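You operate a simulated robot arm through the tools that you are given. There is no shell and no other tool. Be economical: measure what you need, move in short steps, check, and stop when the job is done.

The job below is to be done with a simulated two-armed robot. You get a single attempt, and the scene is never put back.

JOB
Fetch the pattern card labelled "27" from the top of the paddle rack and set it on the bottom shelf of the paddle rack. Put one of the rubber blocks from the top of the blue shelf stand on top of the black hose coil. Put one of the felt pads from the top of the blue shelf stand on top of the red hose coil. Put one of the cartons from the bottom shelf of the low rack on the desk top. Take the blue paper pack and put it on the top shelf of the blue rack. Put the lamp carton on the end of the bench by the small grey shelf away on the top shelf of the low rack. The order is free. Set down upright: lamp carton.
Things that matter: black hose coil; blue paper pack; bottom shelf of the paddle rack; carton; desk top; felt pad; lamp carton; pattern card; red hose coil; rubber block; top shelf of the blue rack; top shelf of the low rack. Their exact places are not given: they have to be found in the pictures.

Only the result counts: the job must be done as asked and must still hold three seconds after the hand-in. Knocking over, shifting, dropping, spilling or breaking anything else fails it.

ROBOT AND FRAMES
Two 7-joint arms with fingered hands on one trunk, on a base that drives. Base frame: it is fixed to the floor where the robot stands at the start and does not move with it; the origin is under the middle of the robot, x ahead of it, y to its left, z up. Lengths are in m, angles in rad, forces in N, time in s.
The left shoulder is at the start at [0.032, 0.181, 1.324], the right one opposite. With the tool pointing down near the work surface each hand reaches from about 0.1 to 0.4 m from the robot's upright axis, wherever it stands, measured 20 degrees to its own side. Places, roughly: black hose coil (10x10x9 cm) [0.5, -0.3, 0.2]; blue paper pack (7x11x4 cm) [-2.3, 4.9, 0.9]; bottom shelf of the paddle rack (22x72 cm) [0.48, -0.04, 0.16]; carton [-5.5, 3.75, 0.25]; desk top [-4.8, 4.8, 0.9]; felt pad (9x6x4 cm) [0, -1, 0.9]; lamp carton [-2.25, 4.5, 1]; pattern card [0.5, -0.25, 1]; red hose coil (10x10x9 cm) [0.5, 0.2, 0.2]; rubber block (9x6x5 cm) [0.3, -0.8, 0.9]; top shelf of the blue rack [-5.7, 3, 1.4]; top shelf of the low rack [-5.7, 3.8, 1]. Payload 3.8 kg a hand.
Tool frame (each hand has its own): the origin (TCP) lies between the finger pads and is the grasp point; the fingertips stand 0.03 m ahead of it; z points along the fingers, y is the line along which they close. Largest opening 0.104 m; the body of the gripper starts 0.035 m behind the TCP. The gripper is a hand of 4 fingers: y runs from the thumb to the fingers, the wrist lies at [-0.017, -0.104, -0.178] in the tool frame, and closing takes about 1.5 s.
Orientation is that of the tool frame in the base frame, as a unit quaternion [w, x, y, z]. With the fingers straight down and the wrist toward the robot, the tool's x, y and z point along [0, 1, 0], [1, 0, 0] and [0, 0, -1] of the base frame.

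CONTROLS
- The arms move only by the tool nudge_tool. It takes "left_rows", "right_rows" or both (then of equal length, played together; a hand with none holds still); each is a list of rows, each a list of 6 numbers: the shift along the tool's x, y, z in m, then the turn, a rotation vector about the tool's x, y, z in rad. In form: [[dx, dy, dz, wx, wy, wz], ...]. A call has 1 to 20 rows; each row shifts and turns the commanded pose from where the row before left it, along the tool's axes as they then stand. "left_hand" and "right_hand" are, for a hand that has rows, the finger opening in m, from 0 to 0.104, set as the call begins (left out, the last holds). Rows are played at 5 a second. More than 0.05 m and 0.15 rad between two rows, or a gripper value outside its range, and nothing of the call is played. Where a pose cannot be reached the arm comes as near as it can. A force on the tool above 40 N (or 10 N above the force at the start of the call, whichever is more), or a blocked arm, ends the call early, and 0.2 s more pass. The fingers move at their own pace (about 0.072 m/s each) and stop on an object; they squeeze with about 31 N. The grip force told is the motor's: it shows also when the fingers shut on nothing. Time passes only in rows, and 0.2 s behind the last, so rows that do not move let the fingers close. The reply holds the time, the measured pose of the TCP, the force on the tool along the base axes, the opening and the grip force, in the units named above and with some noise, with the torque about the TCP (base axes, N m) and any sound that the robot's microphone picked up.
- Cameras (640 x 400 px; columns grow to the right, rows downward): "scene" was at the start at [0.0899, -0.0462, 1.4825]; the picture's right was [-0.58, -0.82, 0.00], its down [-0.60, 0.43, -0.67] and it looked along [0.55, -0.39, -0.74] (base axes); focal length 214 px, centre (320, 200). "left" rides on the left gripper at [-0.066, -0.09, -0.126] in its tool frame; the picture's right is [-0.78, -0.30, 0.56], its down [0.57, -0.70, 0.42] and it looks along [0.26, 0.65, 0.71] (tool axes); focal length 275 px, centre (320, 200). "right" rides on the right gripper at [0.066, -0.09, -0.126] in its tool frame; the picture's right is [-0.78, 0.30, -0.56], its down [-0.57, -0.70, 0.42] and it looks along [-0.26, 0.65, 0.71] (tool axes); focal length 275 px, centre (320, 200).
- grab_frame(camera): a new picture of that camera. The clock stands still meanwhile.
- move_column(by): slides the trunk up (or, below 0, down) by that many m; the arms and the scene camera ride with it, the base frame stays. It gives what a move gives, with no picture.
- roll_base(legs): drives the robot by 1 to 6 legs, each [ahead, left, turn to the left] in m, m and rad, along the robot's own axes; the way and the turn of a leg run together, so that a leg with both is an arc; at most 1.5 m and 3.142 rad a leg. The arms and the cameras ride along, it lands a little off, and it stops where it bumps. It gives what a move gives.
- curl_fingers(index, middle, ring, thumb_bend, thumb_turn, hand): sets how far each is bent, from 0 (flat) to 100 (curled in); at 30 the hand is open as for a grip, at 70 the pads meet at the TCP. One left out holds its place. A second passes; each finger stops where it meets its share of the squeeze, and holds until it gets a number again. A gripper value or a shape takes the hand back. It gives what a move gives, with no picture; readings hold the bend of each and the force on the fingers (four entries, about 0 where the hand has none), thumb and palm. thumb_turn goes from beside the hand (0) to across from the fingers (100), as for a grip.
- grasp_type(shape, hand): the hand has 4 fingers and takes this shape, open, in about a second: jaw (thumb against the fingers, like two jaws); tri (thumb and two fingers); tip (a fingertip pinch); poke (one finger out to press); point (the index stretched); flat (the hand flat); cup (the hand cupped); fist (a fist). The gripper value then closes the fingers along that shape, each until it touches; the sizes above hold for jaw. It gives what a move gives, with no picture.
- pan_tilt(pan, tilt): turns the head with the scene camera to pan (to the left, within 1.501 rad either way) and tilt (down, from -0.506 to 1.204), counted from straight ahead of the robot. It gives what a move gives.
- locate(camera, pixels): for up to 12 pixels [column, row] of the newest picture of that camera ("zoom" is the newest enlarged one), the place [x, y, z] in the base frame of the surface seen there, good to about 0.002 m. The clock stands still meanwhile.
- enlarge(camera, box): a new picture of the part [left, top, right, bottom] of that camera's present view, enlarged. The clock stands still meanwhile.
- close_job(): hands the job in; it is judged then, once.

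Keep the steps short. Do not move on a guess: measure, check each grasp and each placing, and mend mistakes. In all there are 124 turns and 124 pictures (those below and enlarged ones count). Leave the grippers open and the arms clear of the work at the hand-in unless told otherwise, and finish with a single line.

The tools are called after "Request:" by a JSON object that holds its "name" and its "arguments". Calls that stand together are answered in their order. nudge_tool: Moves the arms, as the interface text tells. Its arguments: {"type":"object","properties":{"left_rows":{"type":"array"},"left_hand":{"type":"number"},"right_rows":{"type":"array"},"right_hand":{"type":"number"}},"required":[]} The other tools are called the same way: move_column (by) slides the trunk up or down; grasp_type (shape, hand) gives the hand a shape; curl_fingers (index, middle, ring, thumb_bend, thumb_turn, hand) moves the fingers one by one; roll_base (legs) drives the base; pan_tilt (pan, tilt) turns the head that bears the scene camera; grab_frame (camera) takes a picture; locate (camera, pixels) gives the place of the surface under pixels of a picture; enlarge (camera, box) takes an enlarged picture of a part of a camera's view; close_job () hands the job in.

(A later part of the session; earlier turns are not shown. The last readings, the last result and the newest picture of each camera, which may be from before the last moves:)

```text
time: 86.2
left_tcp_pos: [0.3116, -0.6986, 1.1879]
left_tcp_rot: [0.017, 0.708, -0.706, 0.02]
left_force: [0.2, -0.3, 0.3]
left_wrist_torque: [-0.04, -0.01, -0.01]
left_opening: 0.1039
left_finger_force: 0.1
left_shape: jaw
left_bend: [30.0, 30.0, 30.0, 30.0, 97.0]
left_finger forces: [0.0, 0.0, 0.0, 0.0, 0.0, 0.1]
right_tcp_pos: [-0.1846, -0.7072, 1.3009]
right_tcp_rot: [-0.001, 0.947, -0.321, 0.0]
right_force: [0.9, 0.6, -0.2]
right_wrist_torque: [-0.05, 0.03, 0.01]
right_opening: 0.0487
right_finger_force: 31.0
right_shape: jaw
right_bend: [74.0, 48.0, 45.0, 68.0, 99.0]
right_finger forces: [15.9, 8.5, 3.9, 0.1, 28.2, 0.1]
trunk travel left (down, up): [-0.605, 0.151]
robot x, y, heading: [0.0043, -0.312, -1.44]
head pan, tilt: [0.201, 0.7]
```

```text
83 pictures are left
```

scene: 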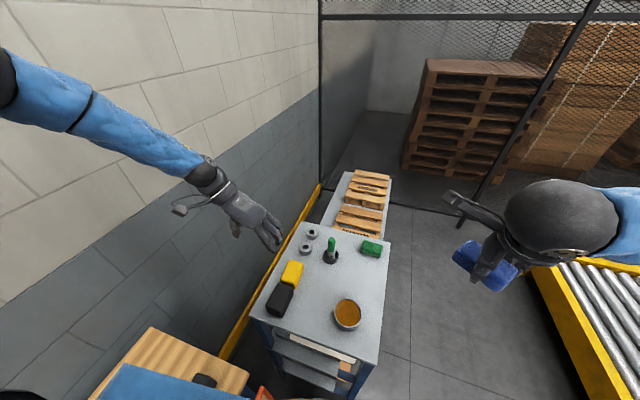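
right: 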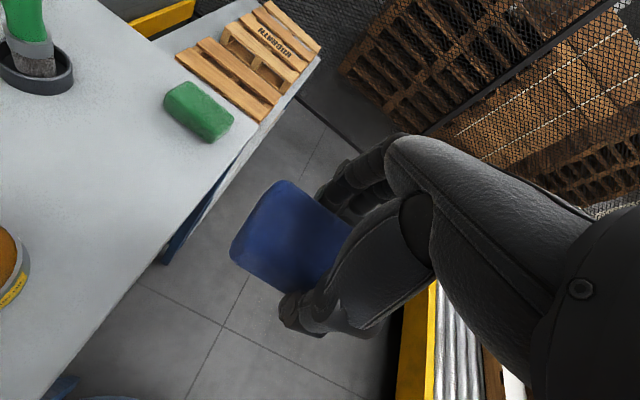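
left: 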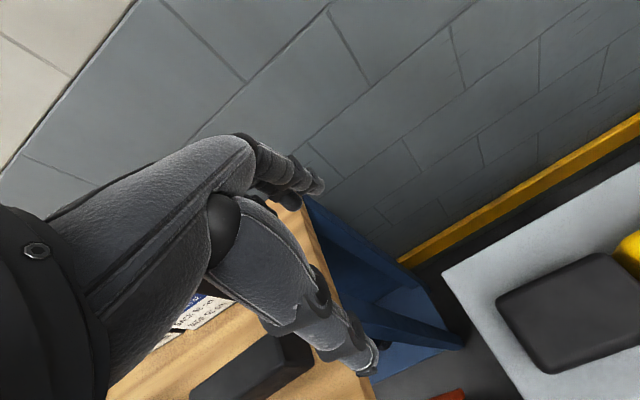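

Inward works. Level the tilt and move over the black block, to z≈1.02.

Request:
{"name": "nudge_tool", "arguments": {"left_rows": [[-0.007, 0.014, 0, 0, -0.052, 0], [-0.007, 0.014, 0.04, 0, 0, 0], [-0.007, 0.014, 0.04, 0, 0, 0], [-0.007, 0.013, 0.04, 0, 0, 0], [0, 0, 0.04, 0, 0, 0], [0, 0, 0, 0, 0, 0]]}}

Request:
{"name": "grab_frame", "arguments": {"camera": "left"}}

Request:
{"name": "enlarge", "arguments": {"camera": "scene", "box": [200, 200, 400, 325]}}

```text
time: 87.6
left_tcp_pos: [0.2791, -0.6421, 1.0913]
left_tcp_rot: [0.0, 0.711, -0.704, 0.003]
left_force: [0.0, 0.3, 1.0]
left_wrist_torque: [0.01, -0.03, 0.04]
left_opening: 0.1036
left_finger_force: 0.1
left_shape: jaw
left_bend: [30.0, 30.0, 30.0, 30.0, 97.0]
left_finger forces: [0.1, 0.0, 0.1, 0.1, 0.0, 0.1]
left hand out of reach, approached as far as the arm can: row 3, 4, 5
right_tcp_pos: [-0.1855, -0.7074, 1.3007]
right_tcp_rot: [0.0, 0.947, -0.32, 0.0]
right_force: [0.1, 0.3, -0.1]
right_wrist_torque: [-0.01, 0.02, -0.02]
right_opening: 0.0484
right_finger_force: 31.1
right_shape: jaw
right_bend: [74.0, 48.0, 45.0, 68.0, 99.0]
right_finger forces: [15.9, 8.5, 3.8, 0.1, 28.2, 0.0]
trunk travel left (down, up): [-0.605, 0.151]
robot x, y, heading: [0.0028, -0.3125, -1.449]
head pan, tilt: [0.201, 0.7]
```

```text
82 pictures are left
```

left: 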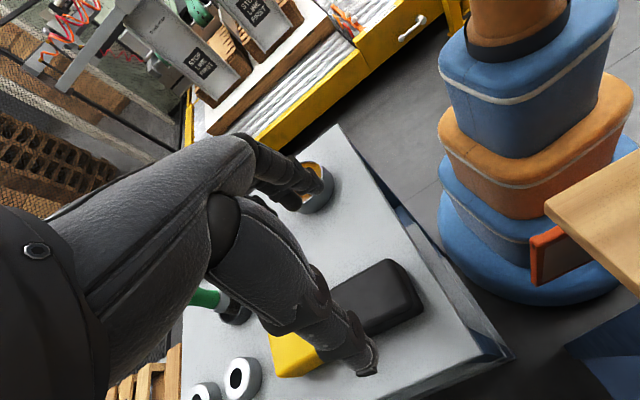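

```text
3.20 times, centred on (300, 262) of scene
```

zoom: 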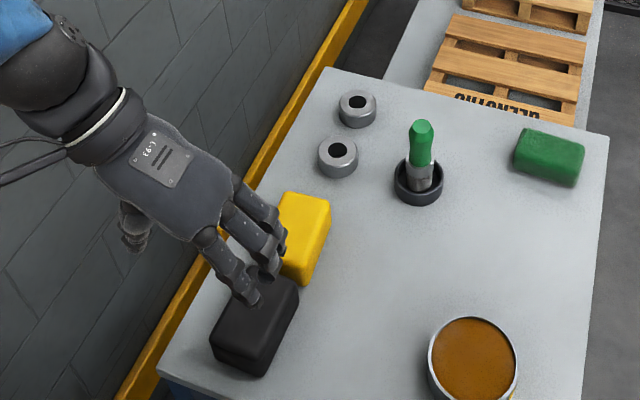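

Lower the trunk 0.1 (keeps arm posture), then adjust xy.

Request:
{"name": "move_column", "arguments": {"by": -0.1}}

Request:
{"name": "nudge_tool", "arguments": {"left_rows": [[0, 0, 0, 0, 0, 0], [0, 0, 0, 0, 0, 0]]}}

```text
time: 88.9
left_tcp_pos: [0.2775, -0.6408, 0.9927]
left_tcp_rot: [0.0, 0.711, -0.703, 0.003]
left_force: [-0.6, 0.1, 0.4]
left_wrist_torque: [0.05, 0.01, 0.01]
left_opening: 0.1037
left_finger_force: 0.0
left_shape: jaw
left_bend: [30.0, 30.0, 30.0, 30.0, 97.0]
left_finger forces: [0.0, 0.0, 0.0, 0.0, 0.0, 0.1]
right_tcp_pos: [-0.1847, -0.7063, 1.2023]
right_tcp_rot: [-0.001, 0.947, -0.32, 0.0]
right_force: [-0.5, 0.5, 0.3]
right_wrist_torque: [0.01, -0.01, -0.03]
right_opening: 0.049
right_finger_force: 31.3
right_shape: jaw
right_bend: [74.0, 48.0, 45.0, 68.0, 99.0]
right_finger forces: [16.0, 8.6, 3.8, 0.1, 28.2, 0.0]
trunk travel left (down, up): [-0.505, 0.251]
robot x, y, heading: [-0.003, -0.3124, -1.442]
head pan, tilt: [0.201, 0.7]
```

```text
time: 89.5
left_tcp_pos: [0.2773, -0.6403, 0.993]
left_tcp_rot: [-0.001, 0.711, -0.704, 0.003]
left_force: [0.2, -0.5, 0.5]
left_wrist_torque: [0.0, 0.02, 0.0]
left_opening: 0.1037
left_finger_force: 0.1
left_shape: jaw
left_bend: [30.0, 30.0, 30.0, 30.0, 97.0]
left_finger forces: [0.0, 0.1, 0.0, 0.0, 0.0, 0.1]
right_tcp_pos: [-0.1846, -0.7069, 1.2012]
right_tcp_rot: [-0.001, 0.947, -0.32, 0.0]
right_force: [0.1, -0.5, 0.3]
right_wrist_torque: [-0.05, -0.02, 0.01]
right_opening: 0.0486
right_finger_force: 31.0
right_shape: jaw
right_bend: [74.0, 48.0, 45.0, 68.0, 99.0]
right_finger forces: [15.9, 8.5, 3.8, 0.0, 28.3, 0.0]
trunk travel left (down, up): [-0.505, 0.251]
robot x, y, heading: [0.0044, -0.3134, -1.445]
head pan, tilt: [0.201, 0.7]
```

Request:
{"name": "nudge_tool", "arguments": {"left_rows": [[0.015, 0.01, 0, 0, 0, 0], [0.015, 0.01, 0, 0, 0, 0], [0, 0, 0, 0, 0, 0]]}}

Request:
{"name": "enlarge", "arguments": {"camera": "scene", "box": [200, 180, 400, 305]}}

Request:
{"name": "grab_frame", "arguments": {"camera": "left"}}

```text
time: 90.3
left_tcp_pos: [0.2603, -0.6662, 1.0006]
left_tcp_rot: [-0.001, 0.71, -0.704, 0.003]
left_force: [-0.3, 0.1, -0.8]
left_wrist_torque: [-0.02, -0.01, 0.0]
left_opening: 0.1037
left_finger_force: 0.1
left_shape: jaw
left_bend: [30.0, 30.0, 30.0, 30.0, 97.0]
left_finger forces: [0.1, 0.1, 0.1, 0.1, 0.1, 0.0]
left hand out of reach, approached as far as the arm can: row 2
right_tcp_pos: [-0.1858, -0.7071, 1.2027]
right_tcp_rot: [-0.001, 0.947, -0.321, 0.0]
right_force: [-0.1, -0.1, 0.8]
right_wrist_torque: [-0.03, -0.02, 0.01]
right_opening: 0.0487
right_finger_force: 31.1
right_shape: jaw
right_bend: [74.0, 48.0, 45.0, 68.0, 99.0]
right_finger forces: [15.8, 8.5, 3.8, 0.0, 28.2, 0.0]
trunk travel left (down, up): [-0.505, 0.251]
robot x, y, heading: [0.0023, -0.3132, -1.44]
head pan, tilt: [0.201, 0.7]
```

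```text
3.20 times, centred on (300, 242) of scene
```

zoom: 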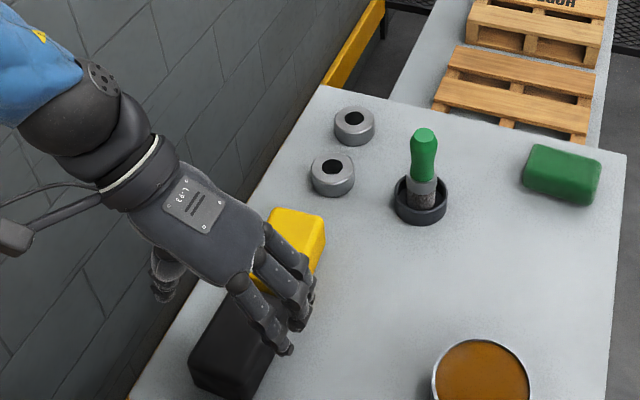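

```text
79 pictures are left
```

left: 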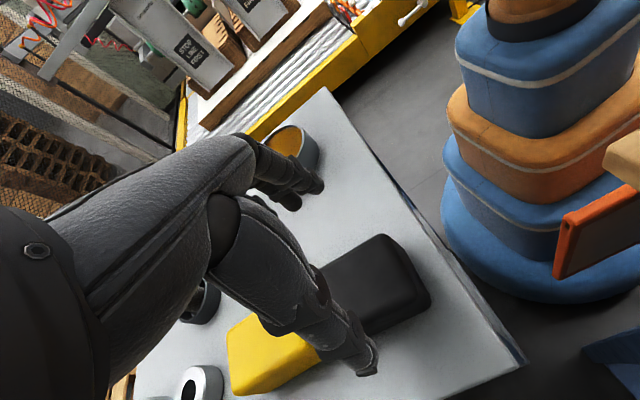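

Aligned. Lower the trunk 0.08 to put the fingers around the block.

Request:
{"name": "move_column", "arguments": {"by": -0.05}}

Request:
{"name": "enlarge", "arguments": {"camera": "scene", "box": [200, 160, 400, 285]}}

Request:
{"name": "grab_frame", "arguments": {"camera": "left"}}

```text
time: 91.2
left_tcp_pos: [0.2595, -0.6663, 0.9502]
left_tcp_rot: [-0.001, 0.71, -0.704, 0.002]
left_force: [-0.4, -0.3, -0.7]
left_wrist_torque: [0.02, 0.0, 0.04]
left_opening: 0.1039
left_finger_force: 0.0
left_shape: jaw
left_bend: [30.0, 30.0, 30.0, 30.0, 97.0]
left_finger forces: [0.0, 0.0, 0.1, 0.0, 0.1, 0.1]
right_tcp_pos: [-0.1846, -0.7071, 1.1504]
right_tcp_rot: [-0.001, 0.947, -0.321, 0.0]
right_force: [0.3, 0.3, -0.1]
right_wrist_torque: [0.0, 0.02, 0.01]
right_opening: 0.0488
right_finger_force: 30.7
right_shape: jaw
right_bend: [74.0, 48.0, 45.0, 68.0, 99.0]
right_finger forces: [16.0, 8.5, 3.8, 0.1, 28.3, 0.0]
trunk travel left (down, up): [-0.455, 0.301]
robot x, y, heading: [-0.0023, -0.3132, -1.443]
head pan, tilt: [0.201, 0.7]
```

```text
3.20 times, centred on (300, 222) of scene
```

zoom: 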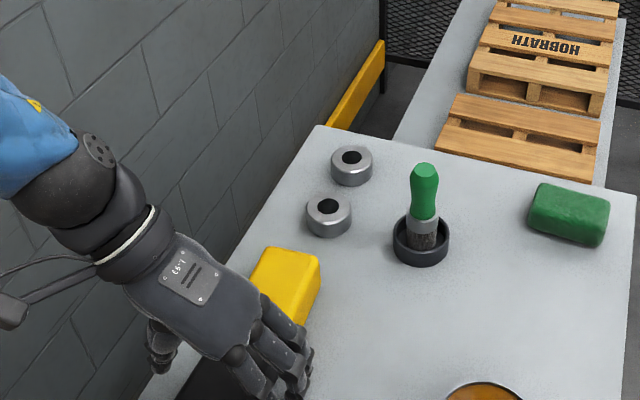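

```text
77 pictures are left
```

left: 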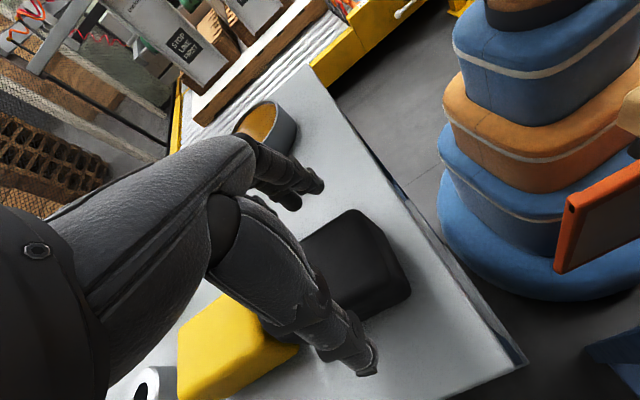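

Request:
{"name": "move_column", "arguments": {"by": -0.033}}

Request:
{"name": "nudge_tool", "arguments": {"left_rows": [[0, 0, 0, 0, 0, 0], [0, 0, 0, 0, 0, 0], [0, 0, 0, 0, 0, 0], [0, 0, 0, 0, 0, 0], [0, 0, 0, 0, 0, 0], [0, 0, 0, 0, 0, 0], [0, 0, 0, 0, 0, 0], [0, 0, 0, 0, 0, 0]], "left_hand": 0.03}}

Request:
{"name": "move_column", "arguments": {"by": 0.18}}

Request:
{"name": "grab_frame", "arguments": {"camera": "left"}}

Request:
{"name": "enlarge", "arguments": {"camera": "scene", "box": [200, 180, 400, 305]}}

```text
time: 92.0
left_tcp_pos: [0.2597, -0.666, 0.9174]
left_tcp_rot: [0.0, 0.71, -0.704, 0.003]
left_force: [-0.6, 0.0, 1.0]
left_wrist_torque: [0.0, 0.0, -0.02]
left_opening: 0.1044
left_finger_force: 0.1
left_shape: jaw
left_bend: [30.0, 30.0, 30.0, 30.0, 97.0]
left_finger forces: [0.0, 0.1, 0.1, 0.0, 0.1, 0.0]
right_tcp_pos: [-0.1852, -0.7062, 1.1186]
right_tcp_rot: [-0.001, 0.947, -0.321, 0.0]
right_force: [0.6, -0.8, -0.3]
right_wrist_torque: [-0.03, 0.01, 0.0]
right_opening: 0.0486
right_finger_force: 30.3
right_shape: jaw
right_bend: [74.0, 48.0, 45.0, 68.0, 99.0]
right_finger forces: [15.9, 8.4, 3.8, 0.1, 28.2, 0.0]
trunk travel left (down, up): [-0.422, 0.334]
robot x, y, heading: [0.0024, -0.3135, -1.444]
head pan, tilt: [0.201, 0.7]
```

```text
time: 93.8
left_tcp_pos: [0.2603, -0.668, 0.9177]
left_tcp_rot: [-0.001, 0.71, -0.704, 0.001]
left_force: [0.9, 0.0, -0.7]
left_wrist_torque: [0.01, -0.03, -0.06]
left_opening: 0.0539
left_finger_force: 31.3
left_shape: jaw
left_bend: [74.0, 46.0, 41.0, 65.0, 99.0]
left_finger forces: [15.7, 8.5, 3.8, 0.0, 28.2, 0.0]
right_tcp_pos: [-0.1843, -0.7081, 1.1186]
right_tcp_rot: [-0.001, 0.947, -0.321, 0.0]
right_force: [0.8, 0.7, 0.1]
right_wrist_torque: [0.03, 0.0, 0.05]
right_opening: 0.0488
right_finger_force: 30.8
right_shape: jaw
right_bend: [74.0, 48.0, 45.0, 68.0, 99.0]
right_finger forces: [15.9, 8.5, 3.8, 0.0, 28.2, 0.1]
trunk travel left (down, up): [-0.422, 0.334]
robot x, y, heading: [-0.0013, -0.3114, -1.443]
head pan, tilt: [0.201, 0.7]
```

```text
time: 95.8
left_tcp_pos: [0.2606, -0.6667, 1.1042]
left_tcp_rot: [0.004, 0.71, -0.704, 0.009]
left_force: [0.7, -0.7, -3.3]
left_wrist_torque: [0.08, 0.01, 0.01]
left_opening: 0.0539
left_finger_force: 31.2
left_shape: jaw
left_bend: [74.0, 46.0, 42.0, 65.0, 99.0]
left_finger forces: [16.2, 8.5, 3.7, 0.1, 28.4, 0.0]
right_tcp_pos: [-0.1844, -0.7064, 1.2978]
right_tcp_rot: [-0.001, 0.947, -0.321, 0.001]
right_force: [0.5, 0.3, -0.4]
right_wrist_torque: [0.01, -0.02, 0.01]
right_opening: 0.0487
right_finger_force: 30.8
right_shape: jaw
right_bend: [74.0, 48.0, 45.0, 68.0, 99.0]
right_finger forces: [16.0, 8.4, 3.8, 0.0, 28.1, 0.0]
trunk travel left (down, up): [-0.602, 0.154]
robot x, y, heading: [-0.0001, -0.3111, -1.446]
head pan, tilt: [0.201, 0.7]
```

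```text
76 pictures are left
```

left: 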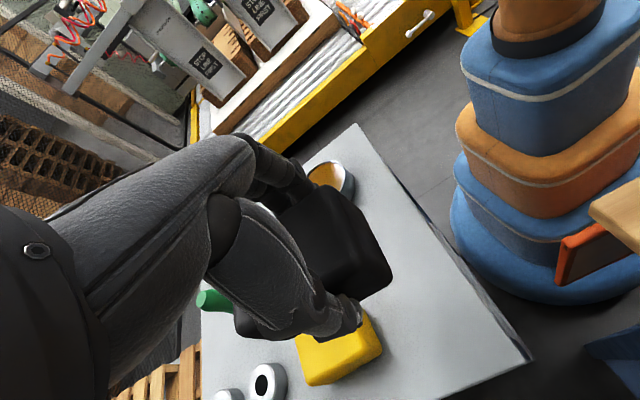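

```text
3.20 times, centred on (300, 242) of scene
```

zoom: 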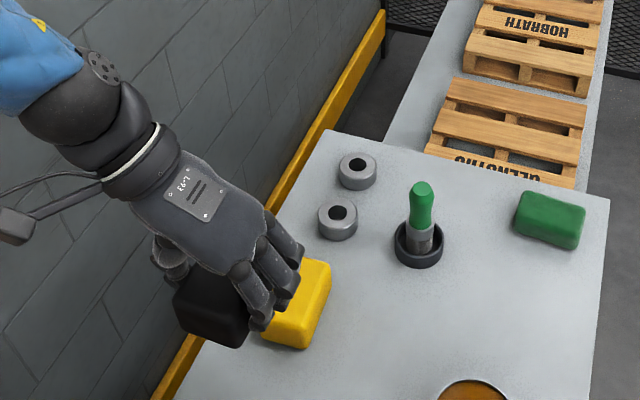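

Both objects are held. Back away and turn toward the rack with heading ≈+0.6.

Request:
{"name": "roll_base", "arguments": {"legs": [[0, -0.45, 0], [-0.25, 0, 0], [0, 0, 2.046]]}}

Request:
{"name": "pan_tilt", "arguments": {"pan": -0.5, "tilt": 0.9}}

Request:
{"name": "grab_frame", "arguments": {"camera": "scene"}}

```text
time: 104.9
left_tcp_pos: [-0.2907, 0.2843, 1.1033]
left_tcp_rot: [-0.006, 0.967, 0.253, 0.009]
left_force: [-0.7, -0.1, -2.8]
left_wrist_torque: [-0.02, -0.01, 0.03]
left_opening: 0.0534
left_finger_force: 31.1
left_shape: jaw
left_bend: [74.0, 46.0, 42.0, 65.0, 99.0]
left_finger forces: [16.0, 8.4, 3.8, 0.1, 28.2, 0.0]
right_tcp_pos: [-0.0413, -0.0855, 1.2986]
right_tcp_rot: [0.0, 0.758, 0.652, -0.001]
right_force: [0.0, 0.6, -0.8]
right_wrist_torque: [-0.01, -0.02, 0.01]
right_opening: 0.0484
right_finger_force: 30.9
right_shape: jaw
right_bend: [74.0, 48.0, 45.0, 68.0, 99.0]
right_finger forces: [15.8, 8.3, 3.9, 0.1, 28.0, 0.0]
trunk travel left (down, up): [-0.602, 0.154]
robot x, y, heading: [-0.4764, -0.1138, 0.626]
head pan, tilt: [0.201, 0.7]
```

```text
time: 106.0
left_tcp_pos: [-0.2911, 0.2833, 1.104]
left_tcp_rot: [-0.006, 0.968, 0.253, 0.009]
left_force: [0.0, 0.5, -2.5]
left_wrist_torque: [-0.05, 0.04, -0.01]
left_opening: 0.0536
left_finger_force: 30.6
left_shape: jaw
left_bend: [74.0, 46.0, 42.0, 65.0, 99.0]
left_finger forces: [16.1, 8.4, 3.8, 0.0, 28.3, 0.0]
right_tcp_pos: [-0.0414, -0.0858, 1.2994]
right_tcp_rot: [-0.001, 0.759, 0.651, -0.001]
right_force: [0.5, -0.7, -0.3]
right_wrist_torque: [-0.03, -0.01, -0.03]
right_opening: 0.0483
right_finger_force: 31.2
right_shape: jaw
right_bend: [74.0, 48.0, 45.0, 68.0, 99.0]
right_finger forces: [15.8, 8.3, 3.9, 0.0, 28.0, 0.0]
trunk travel left (down, up): [-0.602, 0.154]
robot x, y, heading: [-0.4772, -0.1151, 0.624]
head pan, tilt: [-0.499, 0.901]
```

```text
74 pictures are left
```

scene: 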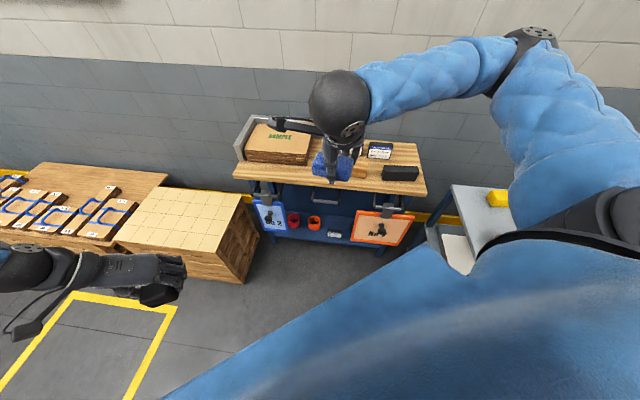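

Now yaw the right hand back to neutral and move it forward, then lower the trunk in steps.

Request:
{"name": "nudge_tool", "arguments": {"right_rows": [[0, 0, 0, 0, 0, -0.13], [0, 0, 0, 0, 0, -0.13], [0, 0, 0, 0, 0, -0.13], [0, 0, 0, 0, 0, -0.13], [0, 0, 0, 0, 0, -0.13], [0, 0, 0, 0, 0, -0.127], [0, 0.04, 0.02, 0, 0, 0], [0, 0.04, 0.02, 0, 0, 0], [0, 0.04, 0.02, 0, 0, 0], [0, 0, 0, 0, 0, 0]]}}

Request:
{"name": "move_column", "arguments": {"by": -0.4}}

Request:
{"name": "move_column", "arguments": {"by": -0.2}}

Request:
{"name": "nudge_tool", "arguments": {"right_rows": [[0, 0, 0.04, 0, 0, 0], [0, 0, 0.04, 0, 0, 0], [0, 0, 0.04, 0, 0, 0], [0, 0, 0.04, 0, 0, 0], [0, 0, 0.04, 0, 0, 0], [0, 0, 0.04, 0, 0, 0], [0, 0, 0.03, 0, 0, 0], [0, 0, 0.03, 0, 0, 0], [0, 0, 0, 0, 0, 0]]}}

Request:
{"name": "grab_frame", "arguments": {"camera": "scene"}}

```text
time: 108.2
left_tcp_pos: [-0.292, 0.2833, 1.1047]
left_tcp_rot: [-0.006, 0.967, 0.253, 0.009]
left_force: [0.1, 0.0, -2.6]
left_wrist_torque: [0.02, 0.06, -0.01]
left_opening: 0.0532
left_finger_force: 31.2
left_shape: jaw
left_bend: [74.0, 46.0, 42.0, 65.0, 99.0]
left_finger forces: [16.2, 8.5, 3.8, 0.0, 28.2, 0.1]
right_tcp_pos: [0.0577, -0.0131, 1.2379]
right_tcp_rot: [0.0, 0.454, 0.891, 0.0]
right_force: [-0.6, -0.6, -0.4]
right_wrist_torque: [-0.01, -0.01, -0.01]
right_opening: 0.0483
right_finger_force: 31.3
right_shape: jaw
right_bend: [74.0, 48.0, 45.0, 68.0, 99.0]
right_finger forces: [16.0, 8.4, 3.9, 0.0, 28.0, 0.0]
right hand out of reach, approached as far as the arm can: row 4
trunk travel left (down, up): [-0.602, 0.154]
robot x, y, heading: [-0.4739, -0.1086, 0.628]
head pan, tilt: [-0.499, 0.901]
```

```text
time: 112.0
left_tcp_pos: [-0.291, 0.2843, 0.7052]
left_tcp_rot: [-0.006, 0.967, 0.254, 0.009]
left_force: [-0.2, 0.2, -1.9]
left_wrist_torque: [-0.01, 0.07, 0.0]
left_opening: 0.0536
left_finger_force: 30.7
left_shape: jaw
left_bend: [74.0, 46.0, 42.0, 65.0, 99.0]
left_finger forces: [16.1, 8.4, 3.8, 0.0, 28.2, 0.0]
right_tcp_pos: [0.0591, -0.0126, 0.8396]
right_tcp_rot: [-0.001, 0.455, 0.89, -0.001]
right_force: [-0.3, 0.4, 0.0]
right_wrist_torque: [0.01, -0.04, 0.03]
right_opening: 0.0481
right_finger_force: 30.8
right_shape: jaw
right_bend: [74.0, 48.0, 45.0, 68.0, 99.0]
right_finger forces: [15.9, 8.4, 3.8, 0.1, 28.1, 0.0]
trunk travel left (down, up): [-0.202, 0.554]
robot x, y, heading: [-0.4794, -0.1161, 0.631]
head pan, tilt: [-0.499, 0.901]
```

```text
time: 114.2
left_tcp_pos: [-0.2918, 0.2843, 0.5056]
left_tcp_rot: [-0.007, 0.968, 0.251, 0.011]
left_force: [0.2, -0.3, -2.6]
left_wrist_torque: [-0.03, 0.04, 0.01]
left_opening: 0.0537
left_finger_force: 31.1
left_shape: jaw
left_bend: [74.0, 46.0, 42.0, 65.0, 99.0]
left_finger forces: [16.1, 8.3, 3.8, 0.0, 28.2, 0.1]
right_tcp_pos: [0.0741, -0.0029, 0.5806]
right_tcp_rot: [-0.039, 0.453, 0.888, -0.075]
right_force: [0.3, 0.4, -0.2]
right_wrist_torque: [-0.01, -0.03, 0.01]
right_opening: 0.048
right_finger_force: 31.4
right_shape: jaw
right_bend: [74.0, 48.0, 45.0, 68.0, 99.0]
right_finger forces: [15.9, 8.4, 3.7, 0.0, 28.2, 0.0]
trunk travel left (down, up): [-0.002, 0.754]
robot x, y, heading: [-0.4795, -0.1148, 0.63]
head pan, tilt: [-0.499, 0.901]
```

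```text
time: 116.2
left_tcp_pos: [-0.2918, 0.2836, 0.5048]
left_tcp_rot: [-0.006, 0.967, 0.253, 0.009]
left_force: [0.0, 0.6, -3.1]
left_wrist_torque: [-0.05, 0.05, 0.03]
left_opening: 0.0534
left_finger_force: 31.6
left_shape: jaw
left_bend: [74.0, 46.0, 42.0, 65.0, 99.0]
left_finger forces: [16.1, 8.5, 3.7, 0.0, 28.1, 0.0]
right_tcp_pos: [0.032, -0.0341, 0.2831]
right_tcp_rot: [-0.037, 0.453, 0.888, -0.075]
right_force: [0.0, 0.3, 0.1]
right_wrist_torque: [0.01, 0.03, -0.03]
right_opening: 0.0482
right_finger_force: 31.4
right_shape: jaw
right_bend: [74.0, 48.0, 45.0, 68.0, 99.0]
right_finger forces: [15.7, 8.3, 3.9, 0.0, 28.0, 0.0]
trunk travel left (down, up): [-0.002, 0.754]
robot x, y, heading: [-0.4758, -0.1131, 0.632]
head pan, tilt: [-0.499, 0.901]
```

```text
73 pictures are left
```

scene: 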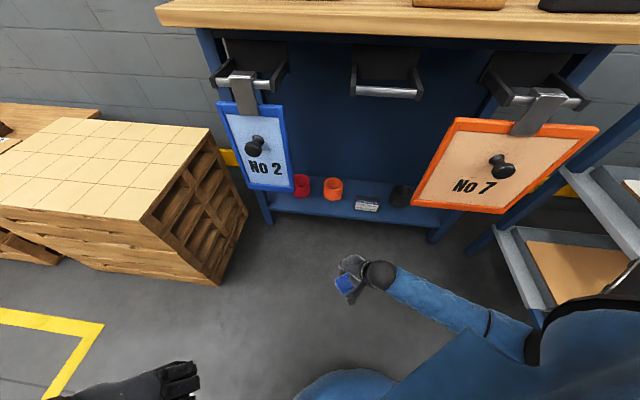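

Level the right hand, raise it a bit, and measure the red coil.

Request:
{"name": "nudge_tool", "arguments": {"right_rows": [[0, 0, -0.02, -0.085, 0, 0], [0, 0, -0.02, -0.083, 0, 0], [0, 0, 0, 0, 0, 0]]}}

Request:
{"name": "enlarge", "arguments": {"camera": "scene", "box": [240, 150, 440, 275]}}

Request:
{"name": "locate", "arguments": {"camera": "zoom", "pixels": [[195, 85], [180, 82], [175, 110], [215, 90], [195, 95], [300, 93], [190, 130]]}}

```text
time: 117.0
left_tcp_pos: [-0.2908, 0.284, 0.5041]
left_tcp_rot: [-0.006, 0.968, 0.252, 0.009]
left_force: [-0.6, 0.3, -3.2]
left_wrist_torque: [0.0, 0.05, -0.03]
left_opening: 0.0537
left_finger_force: 31.3
left_shape: jaw
left_bend: [74.0, 46.0, 42.0, 65.0, 99.0]
left_finger forces: [16.1, 8.4, 3.8, 0.1, 28.2, 0.0]
right_tcp_pos: [0.0363, -0.0299, 0.3235]
right_tcp_rot: [0.0, 0.455, 0.89, 0.001]
right_force: [-0.2, -0.1, -0.2]
right_wrist_torque: [0.0, -0.01, -0.02]
right_opening: 0.0479
right_finger_force: 30.6
right_shape: jaw
right_bend: [74.0, 48.0, 45.0, 68.0, 99.0]
right_finger forces: [15.8, 8.3, 3.8, 0.0, 28.0, 0.1]
trunk travel left (down, up): [-0.002, 0.754]
robot x, y, heading: [-0.4766, -0.1183, 0.626]
head pan, tilt: [-0.499, 0.901]
```

```text
3.20 times, centred on (340, 212) of scene
```

zoom: 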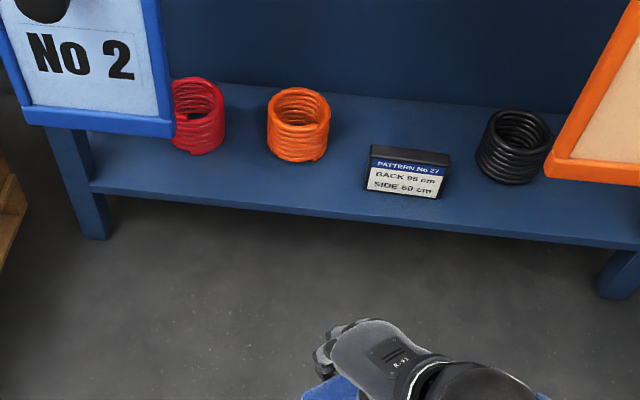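

```text
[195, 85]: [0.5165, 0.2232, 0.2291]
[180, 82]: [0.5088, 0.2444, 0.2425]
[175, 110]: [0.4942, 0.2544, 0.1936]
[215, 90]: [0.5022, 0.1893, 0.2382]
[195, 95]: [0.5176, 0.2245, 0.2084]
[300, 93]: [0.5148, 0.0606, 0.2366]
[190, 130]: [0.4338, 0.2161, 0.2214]
```

Extend the hand 6 cm forward for torso clearance and measure my elbow/forearm position.

Request:
{"name": "nudge_tool", "arguments": {"right_rows": [[0, 0.03, 0, 0, 0, 0], [0, 0.03, 0, 0, 0, 0], [0, 0, 0, 0, 0, 0]]}}

Request:
{"name": "grab_frame", "arguments": {"camera": "scene"}}

Request:
{"name": "locate", "arguments": {"camera": "scene", "pixels": [[380, 270], [430, 290], [470, 308], [490, 325], [515, 335], [530, 345], [480, 300], [500, 315]]}}

```text
time: 117.8
left_tcp_pos: [-0.2921, 0.2841, 0.5041]
left_tcp_rot: [-0.006, 0.967, 0.253, 0.01]
left_force: [-0.6, -0.4, -3.4]
left_wrist_torque: [-0.02, 0.02, 0.0]
left_opening: 0.0536
left_finger_force: 30.9
left_shape: jaw
left_bend: [74.0, 46.0, 42.0, 65.0, 99.0]
left_finger forces: [16.2, 8.4, 3.8, 0.0, 28.1, 0.0]
right_tcp_pos: [0.0867, 0.0077, 0.3228]
right_tcp_rot: [0.0, 0.455, 0.89, 0.0]
right_force: [-0.6, 0.5, 0.0]
right_wrist_torque: [0.02, -0.01, 0.01]
right_opening: 0.0481
right_finger_force: 30.9
right_shape: jaw
right_bend: [74.0, 48.0, 45.0, 68.0, 99.0]
right_finger forces: [15.9, 8.2, 3.9, 0.0, 28.1, 0.1]
trunk travel left (down, up): [-0.002, 0.754]
robot x, y, heading: [-0.477, -0.1163, 0.63]
head pan, tilt: [-0.499, 0.901]
```

```text
71 pictures are left
```

scene: 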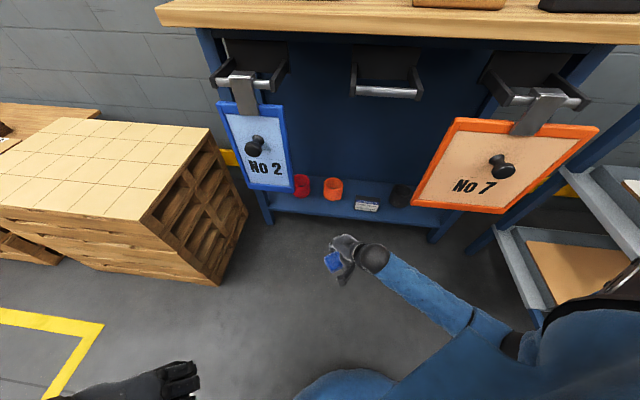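

```text
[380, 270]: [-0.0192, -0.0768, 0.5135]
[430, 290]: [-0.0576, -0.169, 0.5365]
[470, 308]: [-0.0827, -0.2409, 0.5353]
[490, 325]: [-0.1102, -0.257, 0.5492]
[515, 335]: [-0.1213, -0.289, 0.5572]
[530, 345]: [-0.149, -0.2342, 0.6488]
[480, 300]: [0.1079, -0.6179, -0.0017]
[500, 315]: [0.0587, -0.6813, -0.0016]
```

Elbow will clear. Left hand would come near the crate (top z 0.535), so raise it 0.25 first.

Request:
{"name": "nudge_tool", "arguments": {"left_rows": [[0, 0, -0.04, 0, 0, 0], [0, 0, -0.04, 0, 0, 0], [0, 0, -0.04, 0, 0, 0], [0, 0, -0.04, 0, 0, 0], [0, 0, -0.04, 0, 0, 0], [0, 0, -0.04, 0, 0, 0], [0, 0, 0, 0, 0, 0]]}}

Request:
{"name": "roll_base", "arguments": {"legs": [[0.25, -0.033, 0]]}}

Request:
{"name": "grab_frame", "arguments": {"camera": "scene"}}

```text
time: 119.4
left_tcp_pos: [-0.2799, 0.3074, 0.7365]
left_tcp_rot: [-0.006, 0.968, 0.252, 0.008]
left_force: [0.1, -0.2, -2.5]
left_wrist_torque: [-0.01, 0.01, -0.04]
left_opening: 0.0533
left_finger_force: 30.7
left_shape: jaw
left_bend: [74.0, 46.0, 42.0, 65.0, 99.0]
left_finger forces: [16.2, 8.4, 3.9, 0.1, 28.5, 0.0]
left hand out of reach, approached as far as the arm can: row 2, 3, 4
right_tcp_pos: [0.0882, 0.0068, 0.3222]
right_tcp_rot: [0.0, 0.454, 0.891, 0.0]
right_force: [0.4, 0.2, -0.5]
right_wrist_torque: [-0.01, 0.01, -0.01]
right_opening: 0.048
right_finger_force: 31.0
right_shape: jaw
right_bend: [74.0, 48.0, 45.0, 68.0, 99.0]
right_finger forces: [15.9, 8.3, 3.9, 0.0, 28.1, 0.2]
trunk travel left (down, up): [-0.002, 0.754]
robot x, y, heading: [-0.4753, -0.1141, 0.63]
head pan, tilt: [-0.499, 0.901]
```

```text
time: 121.2
left_tcp_pos: [-0.065, 0.4218, 0.7361]
left_tcp_rot: [-0.005, 0.968, 0.252, 0.01]
left_force: [0.2, -0.5, -2.6]
left_wrist_torque: [-0.04, 0.03, 0.0]
left_opening: 0.0533
left_finger_force: 31.2
left_shape: jaw
left_bend: [74.0, 46.0, 42.0, 65.0, 99.0]
left_finger forces: [16.3, 8.4, 3.8, 0.1, 28.4, 0.0]
right_tcp_pos: [0.2997, 0.1212, 0.3213]
right_tcp_rot: [0.0, 0.455, 0.89, 0.0]
right_force: [1.0, 0.1, 0.0]
right_wrist_torque: [0.0, 0.02, -0.03]
right_opening: 0.0482
right_finger_force: 30.7
right_shape: jaw
right_bend: [74.0, 48.0, 45.0, 68.0, 99.0]
right_finger forces: [15.9, 8.3, 3.9, 0.0, 28.1, 0.1]
trunk travel left (down, up): [-0.002, 0.754]
robot x, y, heading: [-0.2648, 0.0009, 0.63]
head pan, tilt: [-0.499, 0.901]
```

```text
70 pictures are left
```

scene: 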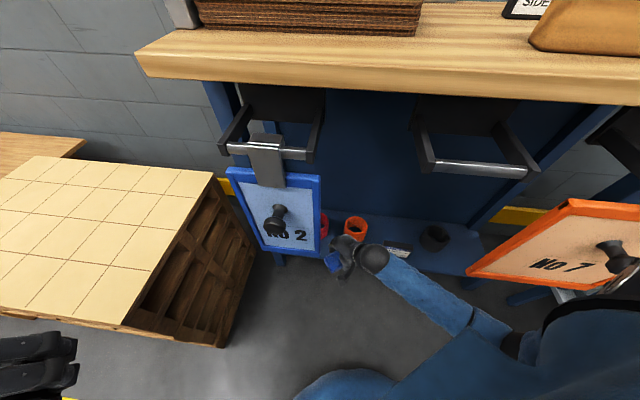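

Path is clear; continue the remaining (0.183,0.103) to above the red coil.

Request:
{"name": "roll_base", "arguments": {"legs": [[0.209, -0.025, 0]]}}

Request:
{"name": "grab_frame", "arguments": {"camera": "right"}}

Request:
{"name": "grab_frame", "arguments": {"camera": "scene"}}

```text
time: 122.8
left_tcp_pos: [0.0896, 0.5075, 0.7421]
left_tcp_rot: [-0.005, 0.969, 0.246, 0.017]
left_force: [0.1, -0.3, -3.5]
left_wrist_torque: [-0.01, 0.04, 0.02]
left_opening: 0.0536
left_finger_force: 30.8
left_shape: jaw
left_bend: [74.0, 46.0, 42.0, 65.0, 99.0]
left_finger forces: [16.2, 8.4, 3.8, 0.0, 28.3, 0.1]
right_tcp_pos: [0.4482, 0.2053, 0.3264]
right_tcp_rot: [-0.003, 0.461, 0.887, -0.001]
right_force: [0.0, -0.2, 0.4]
right_wrist_torque: [0.0, 0.01, 0.02]
right_opening: 0.0482
right_finger_force: 30.9
right_shape: jaw
right_bend: [74.0, 48.0, 45.0, 68.0, 99.0]
right_finger forces: [15.9, 8.4, 4.0, 0.0, 28.5, 0.0]
trunk travel left (down, up): [-0.002, 0.754]
robot x, y, heading: [-0.1038, 0.09, 0.618]
head pan, tilt: [-0.499, 0.901]
stopped in leg 1: the robot was blocked; the commanded pose is now the measured one
```

```text
69 pictures are left
```

right: 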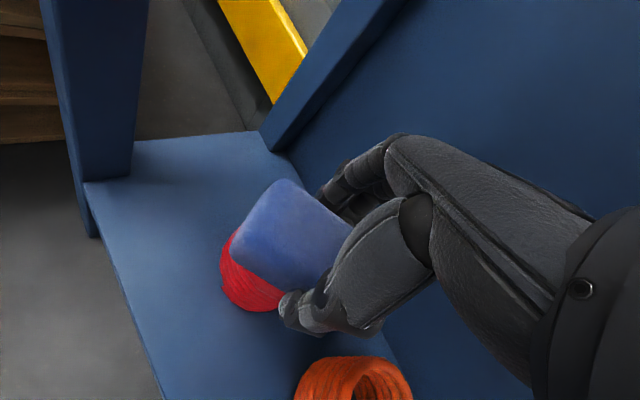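

```text
68 pictures are left
```

scene: 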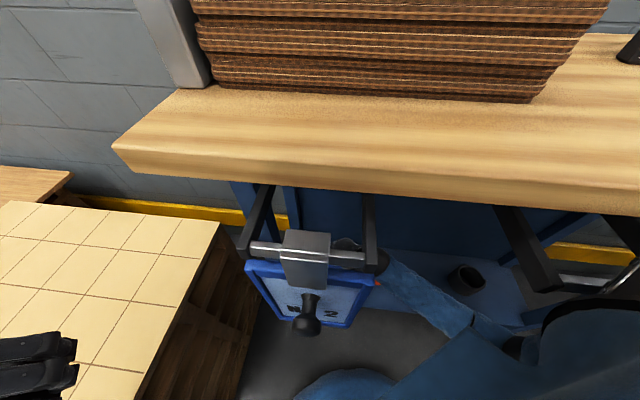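

Body touched something; back off 1.2 cm, and reach the rest with the arm.

Request:
{"name": "roll_base", "arguments": {"legs": [[-0.012, 0, 0]]}}

Request:
{"name": "nudge_tool", "arguments": {"right_rows": [[0, 0.02, 0, 0, 0, 0], [0, 0.02, 0, 0, 0, 0], [0, 0.01, 0, 0, 0, 0], [0, 0, 0, 0, 0, 0]]}}

Request:
{"name": "grab_frame", "arguments": {"camera": "right"}}

Request:
{"name": "locate", "arguments": {"camera": "right", "pixels": [[225, 260], [245, 300], [225, 285], [235, 240], [285, 185], [340, 210], [290, 285], [262, 312], [360, 375]]}}

```text
time: 123.5
left_tcp_pos: [0.0873, 0.506, 0.7348]
left_tcp_rot: [-0.003, 0.969, 0.248, 0.009]
left_force: [0.6, -0.2, -3.7]
left_wrist_torque: [-0.01, 0.06, 0.0]
left_opening: 0.0536
left_finger_force: 30.7
left_shape: jaw
left_bend: [74.0, 46.0, 42.0, 65.0, 99.0]
left_finger forces: [16.1, 8.4, 3.8, 0.0, 28.5, 0.0]
right_tcp_pos: [0.4422, 0.2034, 0.3183]
right_tcp_rot: [-0.008, 0.459, 0.888, -0.005]
right_force: [-0.3, -0.6, 0.1]
right_wrist_torque: [0.01, -0.01, 0.0]
right_opening: 0.048
right_finger_force: 31.4
right_shape: jaw
right_bend: [74.0, 48.0, 45.0, 68.0, 99.0]
right_finger forces: [16.0, 8.5, 3.9, 0.0, 28.2, 0.0]
trunk travel left (down, up): [-0.002, 0.754]
robot x, y, heading: [-0.1125, 0.0837, 0.624]
head pan, tilt: [-0.499, 0.901]
```

```text
time: 124.5
left_tcp_pos: [0.0824, 0.501, 0.74]
left_tcp_rot: [-0.007, 0.969, 0.248, 0.014]
left_force: [0.1, -0.8, -3.4]
left_wrist_torque: [-0.03, 0.02, -0.02]
left_opening: 0.0537
left_finger_force: 30.9
left_shape: jaw
left_bend: [74.0, 46.0, 42.0, 65.0, 99.0]
left_finger forces: [16.1, 8.4, 3.8, 0.1, 28.4, 0.1]
right_tcp_pos: [0.4791, 0.2284, 0.3214]
right_tcp_rot: [-0.008, 0.46, 0.888, -0.001]
right_force: [0.1, 0.2, -1.3]
right_wrist_torque: [0.03, -0.01, -0.02]
right_opening: 0.0481
right_finger_force: 31.4
right_shape: jaw
right_bend: [74.0, 48.0, 45.0, 68.0, 99.0]
right_finger forces: [16.0, 8.5, 4.1, 0.0, 28.4, 0.0]
trunk travel left (down, up): [-0.002, 0.754]
robot x, y, heading: [-0.1114, 0.0845, 0.623]
head pan, tilt: [-0.499, 0.901]
```

```text
67 pictures are left
```

right: 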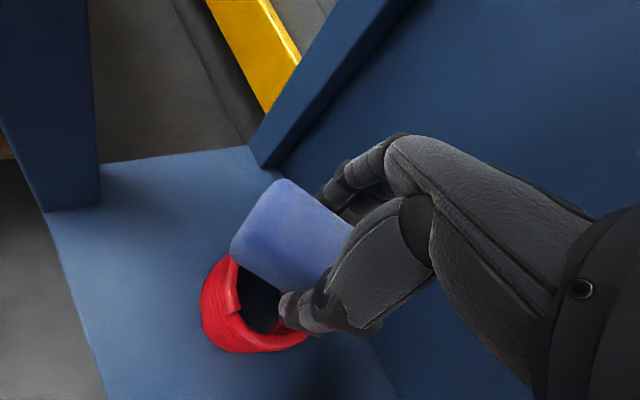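

```text
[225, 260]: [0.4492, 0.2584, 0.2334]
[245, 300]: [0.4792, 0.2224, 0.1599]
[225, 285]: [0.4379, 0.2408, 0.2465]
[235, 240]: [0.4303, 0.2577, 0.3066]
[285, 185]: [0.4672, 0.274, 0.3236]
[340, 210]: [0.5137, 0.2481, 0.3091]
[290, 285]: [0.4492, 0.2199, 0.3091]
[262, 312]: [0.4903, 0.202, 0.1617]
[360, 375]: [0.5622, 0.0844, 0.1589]
```

Coil centre ≈(0.483,0.222), pad is over it to within 1 cm. Small correction and lower.

Request:
{"name": "nudge_tool", "arguments": {"right_rows": [[-0.008, 0.002, 0, 0, 0, 0], [0, 0, 0.015, 0, 0, 0], [0, 0, 0.015, 0, 0, 0], [0, 0, 0.005, 0, 0, 0], [0, 0, 0.004, 0, 0, 0], [0, 0, 0, 0, 0, 0]]}}

Request:
{"name": "grab_frame", "arguments": {"camera": "right"}}

```text
time: 125.9
left_tcp_pos: [0.0822, 0.5022, 0.7409]
left_tcp_rot: [-0.006, 0.969, 0.248, 0.014]
left_force: [0.9, 0.0, -3.8]
left_wrist_torque: [-0.03, -0.01, 0.04]
left_opening: 0.0537
left_finger_force: 31.2
left_shape: jaw
left_bend: [74.0, 46.0, 42.0, 65.0, 99.0]
left_finger forces: [16.2, 8.4, 3.8, 0.1, 28.3, 0.1]
right_tcp_pos: [0.4876, 0.2242, 0.2852]
right_tcp_rot: [-0.006, 0.459, 0.888, 0.0]
right_force: [-0.2, 0.3, -0.4]
right_wrist_torque: [0.03, 0.02, 0.02]
right_opening: 0.048
right_finger_force: 30.5
right_shape: jaw
right_bend: [74.0, 48.0, 45.0, 68.0, 99.0]
right_finger forces: [16.0, 8.4, 3.9, 0.0, 28.4, 0.0]
trunk travel left (down, up): [-0.002, 0.754]
robot x, y, heading: [-0.1102, 0.0879, 0.625]
head pan, tilt: [-0.499, 0.901]
```

```text
66 pictures are left
```

right: 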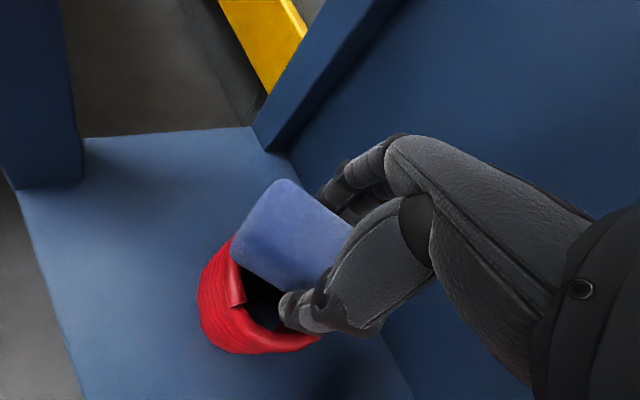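

Request:
{"name": "locate", "arguments": {"camera": "right", "pixels": [[200, 300], [230, 252], [225, 348], [270, 352], [318, 343], [230, 300], [245, 325], [280, 335], [265, 300], [240, 290]]}}

```text
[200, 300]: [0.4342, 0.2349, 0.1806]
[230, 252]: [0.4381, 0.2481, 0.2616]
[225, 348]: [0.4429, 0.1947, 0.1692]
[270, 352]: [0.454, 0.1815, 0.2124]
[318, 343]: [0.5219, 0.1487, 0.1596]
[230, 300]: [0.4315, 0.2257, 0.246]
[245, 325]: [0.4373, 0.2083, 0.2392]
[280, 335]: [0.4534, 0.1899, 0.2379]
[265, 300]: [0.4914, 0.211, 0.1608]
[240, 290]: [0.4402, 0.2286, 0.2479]
```

Request:
{"name": "nudge_tool", "arguments": {"right_rows": [[0.0025, -0.0075, 0, 0, 0, 0], [0, 0, 0.003, 0, 0, 0], [0, 0, 0, 0, 0, 0]]}}

Request:
{"name": "nudge_tool", "arguments": {"right_rows": [[0, 0, 0.002, 0, 0, 0], [0, 0, 0, 0, 0, 0]]}}

```text
time: 126.7
left_tcp_pos: [0.0851, 0.5038, 0.7381]
left_tcp_rot: [-0.005, 0.969, 0.248, 0.013]
left_force: [-0.8, -0.5, -3.6]
left_wrist_torque: [-0.02, -0.01, -0.02]
left_opening: 0.0535
left_finger_force: 31.1
left_shape: jaw
left_bend: [74.0, 46.0, 42.0, 65.0, 99.0]
left_finger forces: [16.2, 8.3, 3.8, 0.1, 28.2, 0.1]
right_tcp_pos: [0.4802, 0.2248, 0.2814]
right_tcp_rot: [-0.007, 0.459, 0.888, 0.001]
right_force: [-3.6, -2.0, 19.3]
right_wrist_torque: [-0.07, 0.13, 0.0]
right_opening: 0.0484
right_finger_force: 31.2
right_shape: jaw
right_bend: [74.0, 48.0, 45.0, 68.0, 99.0]
right_finger forces: [18.5, 8.8, 4.1, 0.0, 33.4, 0.0]
trunk travel left (down, up): [-0.002, 0.754]
robot x, y, heading: [-0.111, 0.0856, 0.623]
head pan, tilt: [-0.499, 0.901]
```

```text
time: 127.3
left_tcp_pos: [0.0844, 0.5043, 0.7381]
left_tcp_rot: [-0.005, 0.968, 0.249, 0.012]
left_force: [-0.2, 0.5, -3.1]
left_wrist_torque: [-0.03, 0.02, 0.0]
left_opening: 0.0535
left_finger_force: 31.1
left_shape: jaw
left_bend: [74.0, 46.0, 42.0, 65.0, 99.0]
left_finger forces: [16.2, 8.4, 3.9, 0.0, 28.4, 0.0]
right_tcp_pos: [0.4805, 0.2249, 0.2809]
right_tcp_rot: [-0.006, 0.459, 0.888, 0.003]
right_force: [-4.1, -0.9, 34.2]
right_wrist_torque: [-0.23, 0.47, 0.07]
right_opening: 0.0489
right_finger_force: 30.5
right_shape: jaw
right_bend: [74.0, 49.0, 46.0, 68.0, 99.0]
right_finger forces: [20.3, 8.9, 4.2, 0.0, 42.7, 0.0]
trunk travel left (down, up): [-0.002, 0.754]
robot x, y, heading: [-0.1068, 0.0854, 0.621]
head pan, tilt: [-0.499, 0.901]
```

Pad is resting on the coil (contact force). Ease 3 mm up and open.

Request:
{"name": "nudge_tool", "arguments": {"right_rows": [[0, 0, -0.003, 0, 0, 0], [0, 0, 0, 0, 0, 0]]}}

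Request:
{"name": "nudge_tool", "arguments": {"right_rows": [[0, 0, 0, 0, 0, 0], [0, 0, 0, 0, 0, 0], [0, 0, 0, 0, 0, 0], [0, 0, 0, 0, 0, 0], [0, 0, 0, 0, 0, 0], [0, 0, 0, 0, 0, 0]], "right_hand": 0.095}}

Request:
{"name": "grab_frame", "arguments": {"camera": "right"}}

Request:
{"name": "nudge_tool", "arguments": {"right_rows": [[0, 0, -0.03, 0, 0, 0], [0, 0, -0.03, 0, 0, 0], [0, 0, 0, 0, 0, 0]]}}

Request:
{"name": "grab_frame", "arguments": {"camera": "right"}}

```text
time: 127.9
left_tcp_pos: [0.0846, 0.5041, 0.7376]
left_tcp_rot: [-0.005, 0.969, 0.248, 0.012]
left_force: [-0.4, 0.8, -2.5]
left_wrist_torque: [-0.02, 0.04, 0.0]
left_opening: 0.0536
left_finger_force: 30.9
left_shape: jaw
left_bend: [74.0, 46.0, 42.0, 65.0, 99.0]
left_finger forces: [16.2, 8.4, 3.8, 0.0, 28.3, 0.0]
right_tcp_pos: [0.4809, 0.2236, 0.2803]
right_tcp_rot: [-0.008, 0.46, 0.888, 0.0]
right_force: [2.2, 6.2, 18.9]
right_wrist_torque: [0.3, -0.22, 0.11]
right_opening: 0.0489
right_finger_force: 30.7
right_shape: jaw
right_bend: [74.0, 48.0, 45.0, 68.0, 99.0]
right_finger forces: [24.2, 11.0, 5.0, 0.0, 28.8, 0.1]
trunk travel left (down, up): [-0.002, 0.754]
robot x, y, heading: [-0.1099, 0.0856, 0.62]
head pan, tilt: [-0.499, 0.901]
```

```text
time: 129.3
left_tcp_pos: [0.0856, 0.5044, 0.7372]
left_tcp_rot: [-0.005, 0.969, 0.248, 0.011]
left_force: [-0.6, 0.5, -3.1]
left_wrist_torque: [0.01, 0.04, 0.0]
left_opening: 0.0536
left_finger_force: 31.2
left_shape: jaw
left_bend: [74.0, 46.0, 42.0, 65.0, 99.0]
left_finger forces: [16.1, 8.4, 3.7, 0.0, 28.4, 0.0]
right_tcp_pos: [0.4783, 0.2225, 0.2779]
right_tcp_rot: [-0.008, 0.459, 0.888, -0.003]
right_force: [0.5, -0.2, -1.0]
right_wrist_torque: [0.02, -0.02, 0.01]
right_opening: 0.0946
right_finger_force: 0.0
right_shape: jaw
right_bend: [32.0, 31.0, 30.0, 31.0, 98.0]
right_finger forces: [0.0, 0.1, 0.0, 0.0, 0.0, 0.0]
trunk travel left (down, up): [-0.002, 0.754]
robot x, y, heading: [-0.11, 0.0806, 0.624]
head pan, tilt: [-0.499, 0.901]
```

```text
65 pictures are left
```

right: 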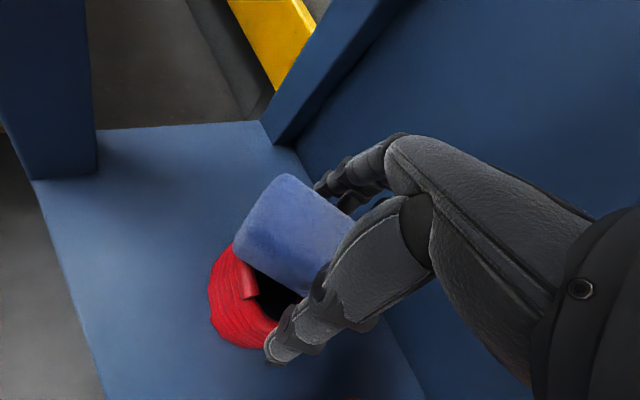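

```text
time: 130.1
left_tcp_pos: [0.0864, 0.5046, 0.7379]
left_tcp_rot: [-0.005, 0.969, 0.248, 0.011]
left_force: [0.9, -0.1, -2.4]
left_wrist_torque: [-0.04, 0.01, -0.01]
left_opening: 0.0538
left_finger_force: 31.5
left_shape: jaw
left_bend: [74.0, 46.0, 42.0, 65.0, 99.0]
left_finger forces: [16.3, 8.4, 3.8, 0.0, 28.4, 0.1]
right_tcp_pos: [0.4815, 0.224, 0.3378]
right_tcp_rot: [-0.007, 0.459, 0.888, -0.004]
right_force: [1.0, -0.5, 0.3]
right_wrist_torque: [-0.03, 0.01, 0.03]
right_opening: 0.0949
right_finger_force: 0.1
right_shape: jaw
right_bend: [32.0, 31.0, 30.0, 31.0, 98.0]
right_finger forces: [0.0, 0.0, 0.0, 0.0, 0.0, 0.0]
trunk travel left (down, up): [-0.002, 0.754]
robot x, y, heading: [-0.109, 0.0858, 0.619]
head pan, tilt: [-0.499, 0.901]
```

```text
64 pictures are left
```

right: 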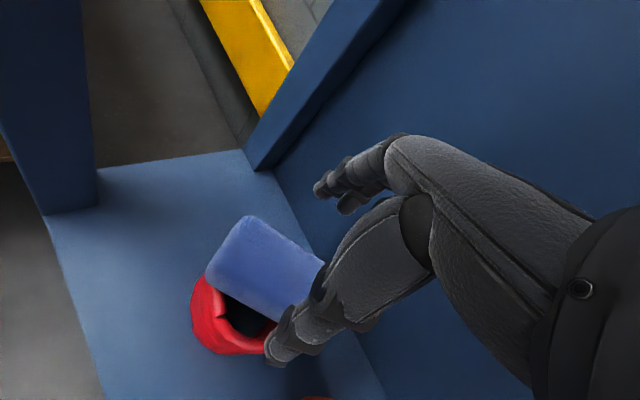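

Request:
{"name": "locate", "arguments": {"camera": "right", "pixels": [[212, 270], [247, 222], [315, 262], [283, 312], [265, 265], [225, 350], [192, 305], [240, 315]]}}

```text
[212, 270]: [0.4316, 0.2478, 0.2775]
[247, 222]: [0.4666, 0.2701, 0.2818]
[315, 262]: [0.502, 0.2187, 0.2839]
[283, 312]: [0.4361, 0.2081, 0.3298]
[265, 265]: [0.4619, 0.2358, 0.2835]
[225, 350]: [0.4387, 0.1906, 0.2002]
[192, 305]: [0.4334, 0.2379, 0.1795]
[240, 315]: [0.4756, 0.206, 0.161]
```

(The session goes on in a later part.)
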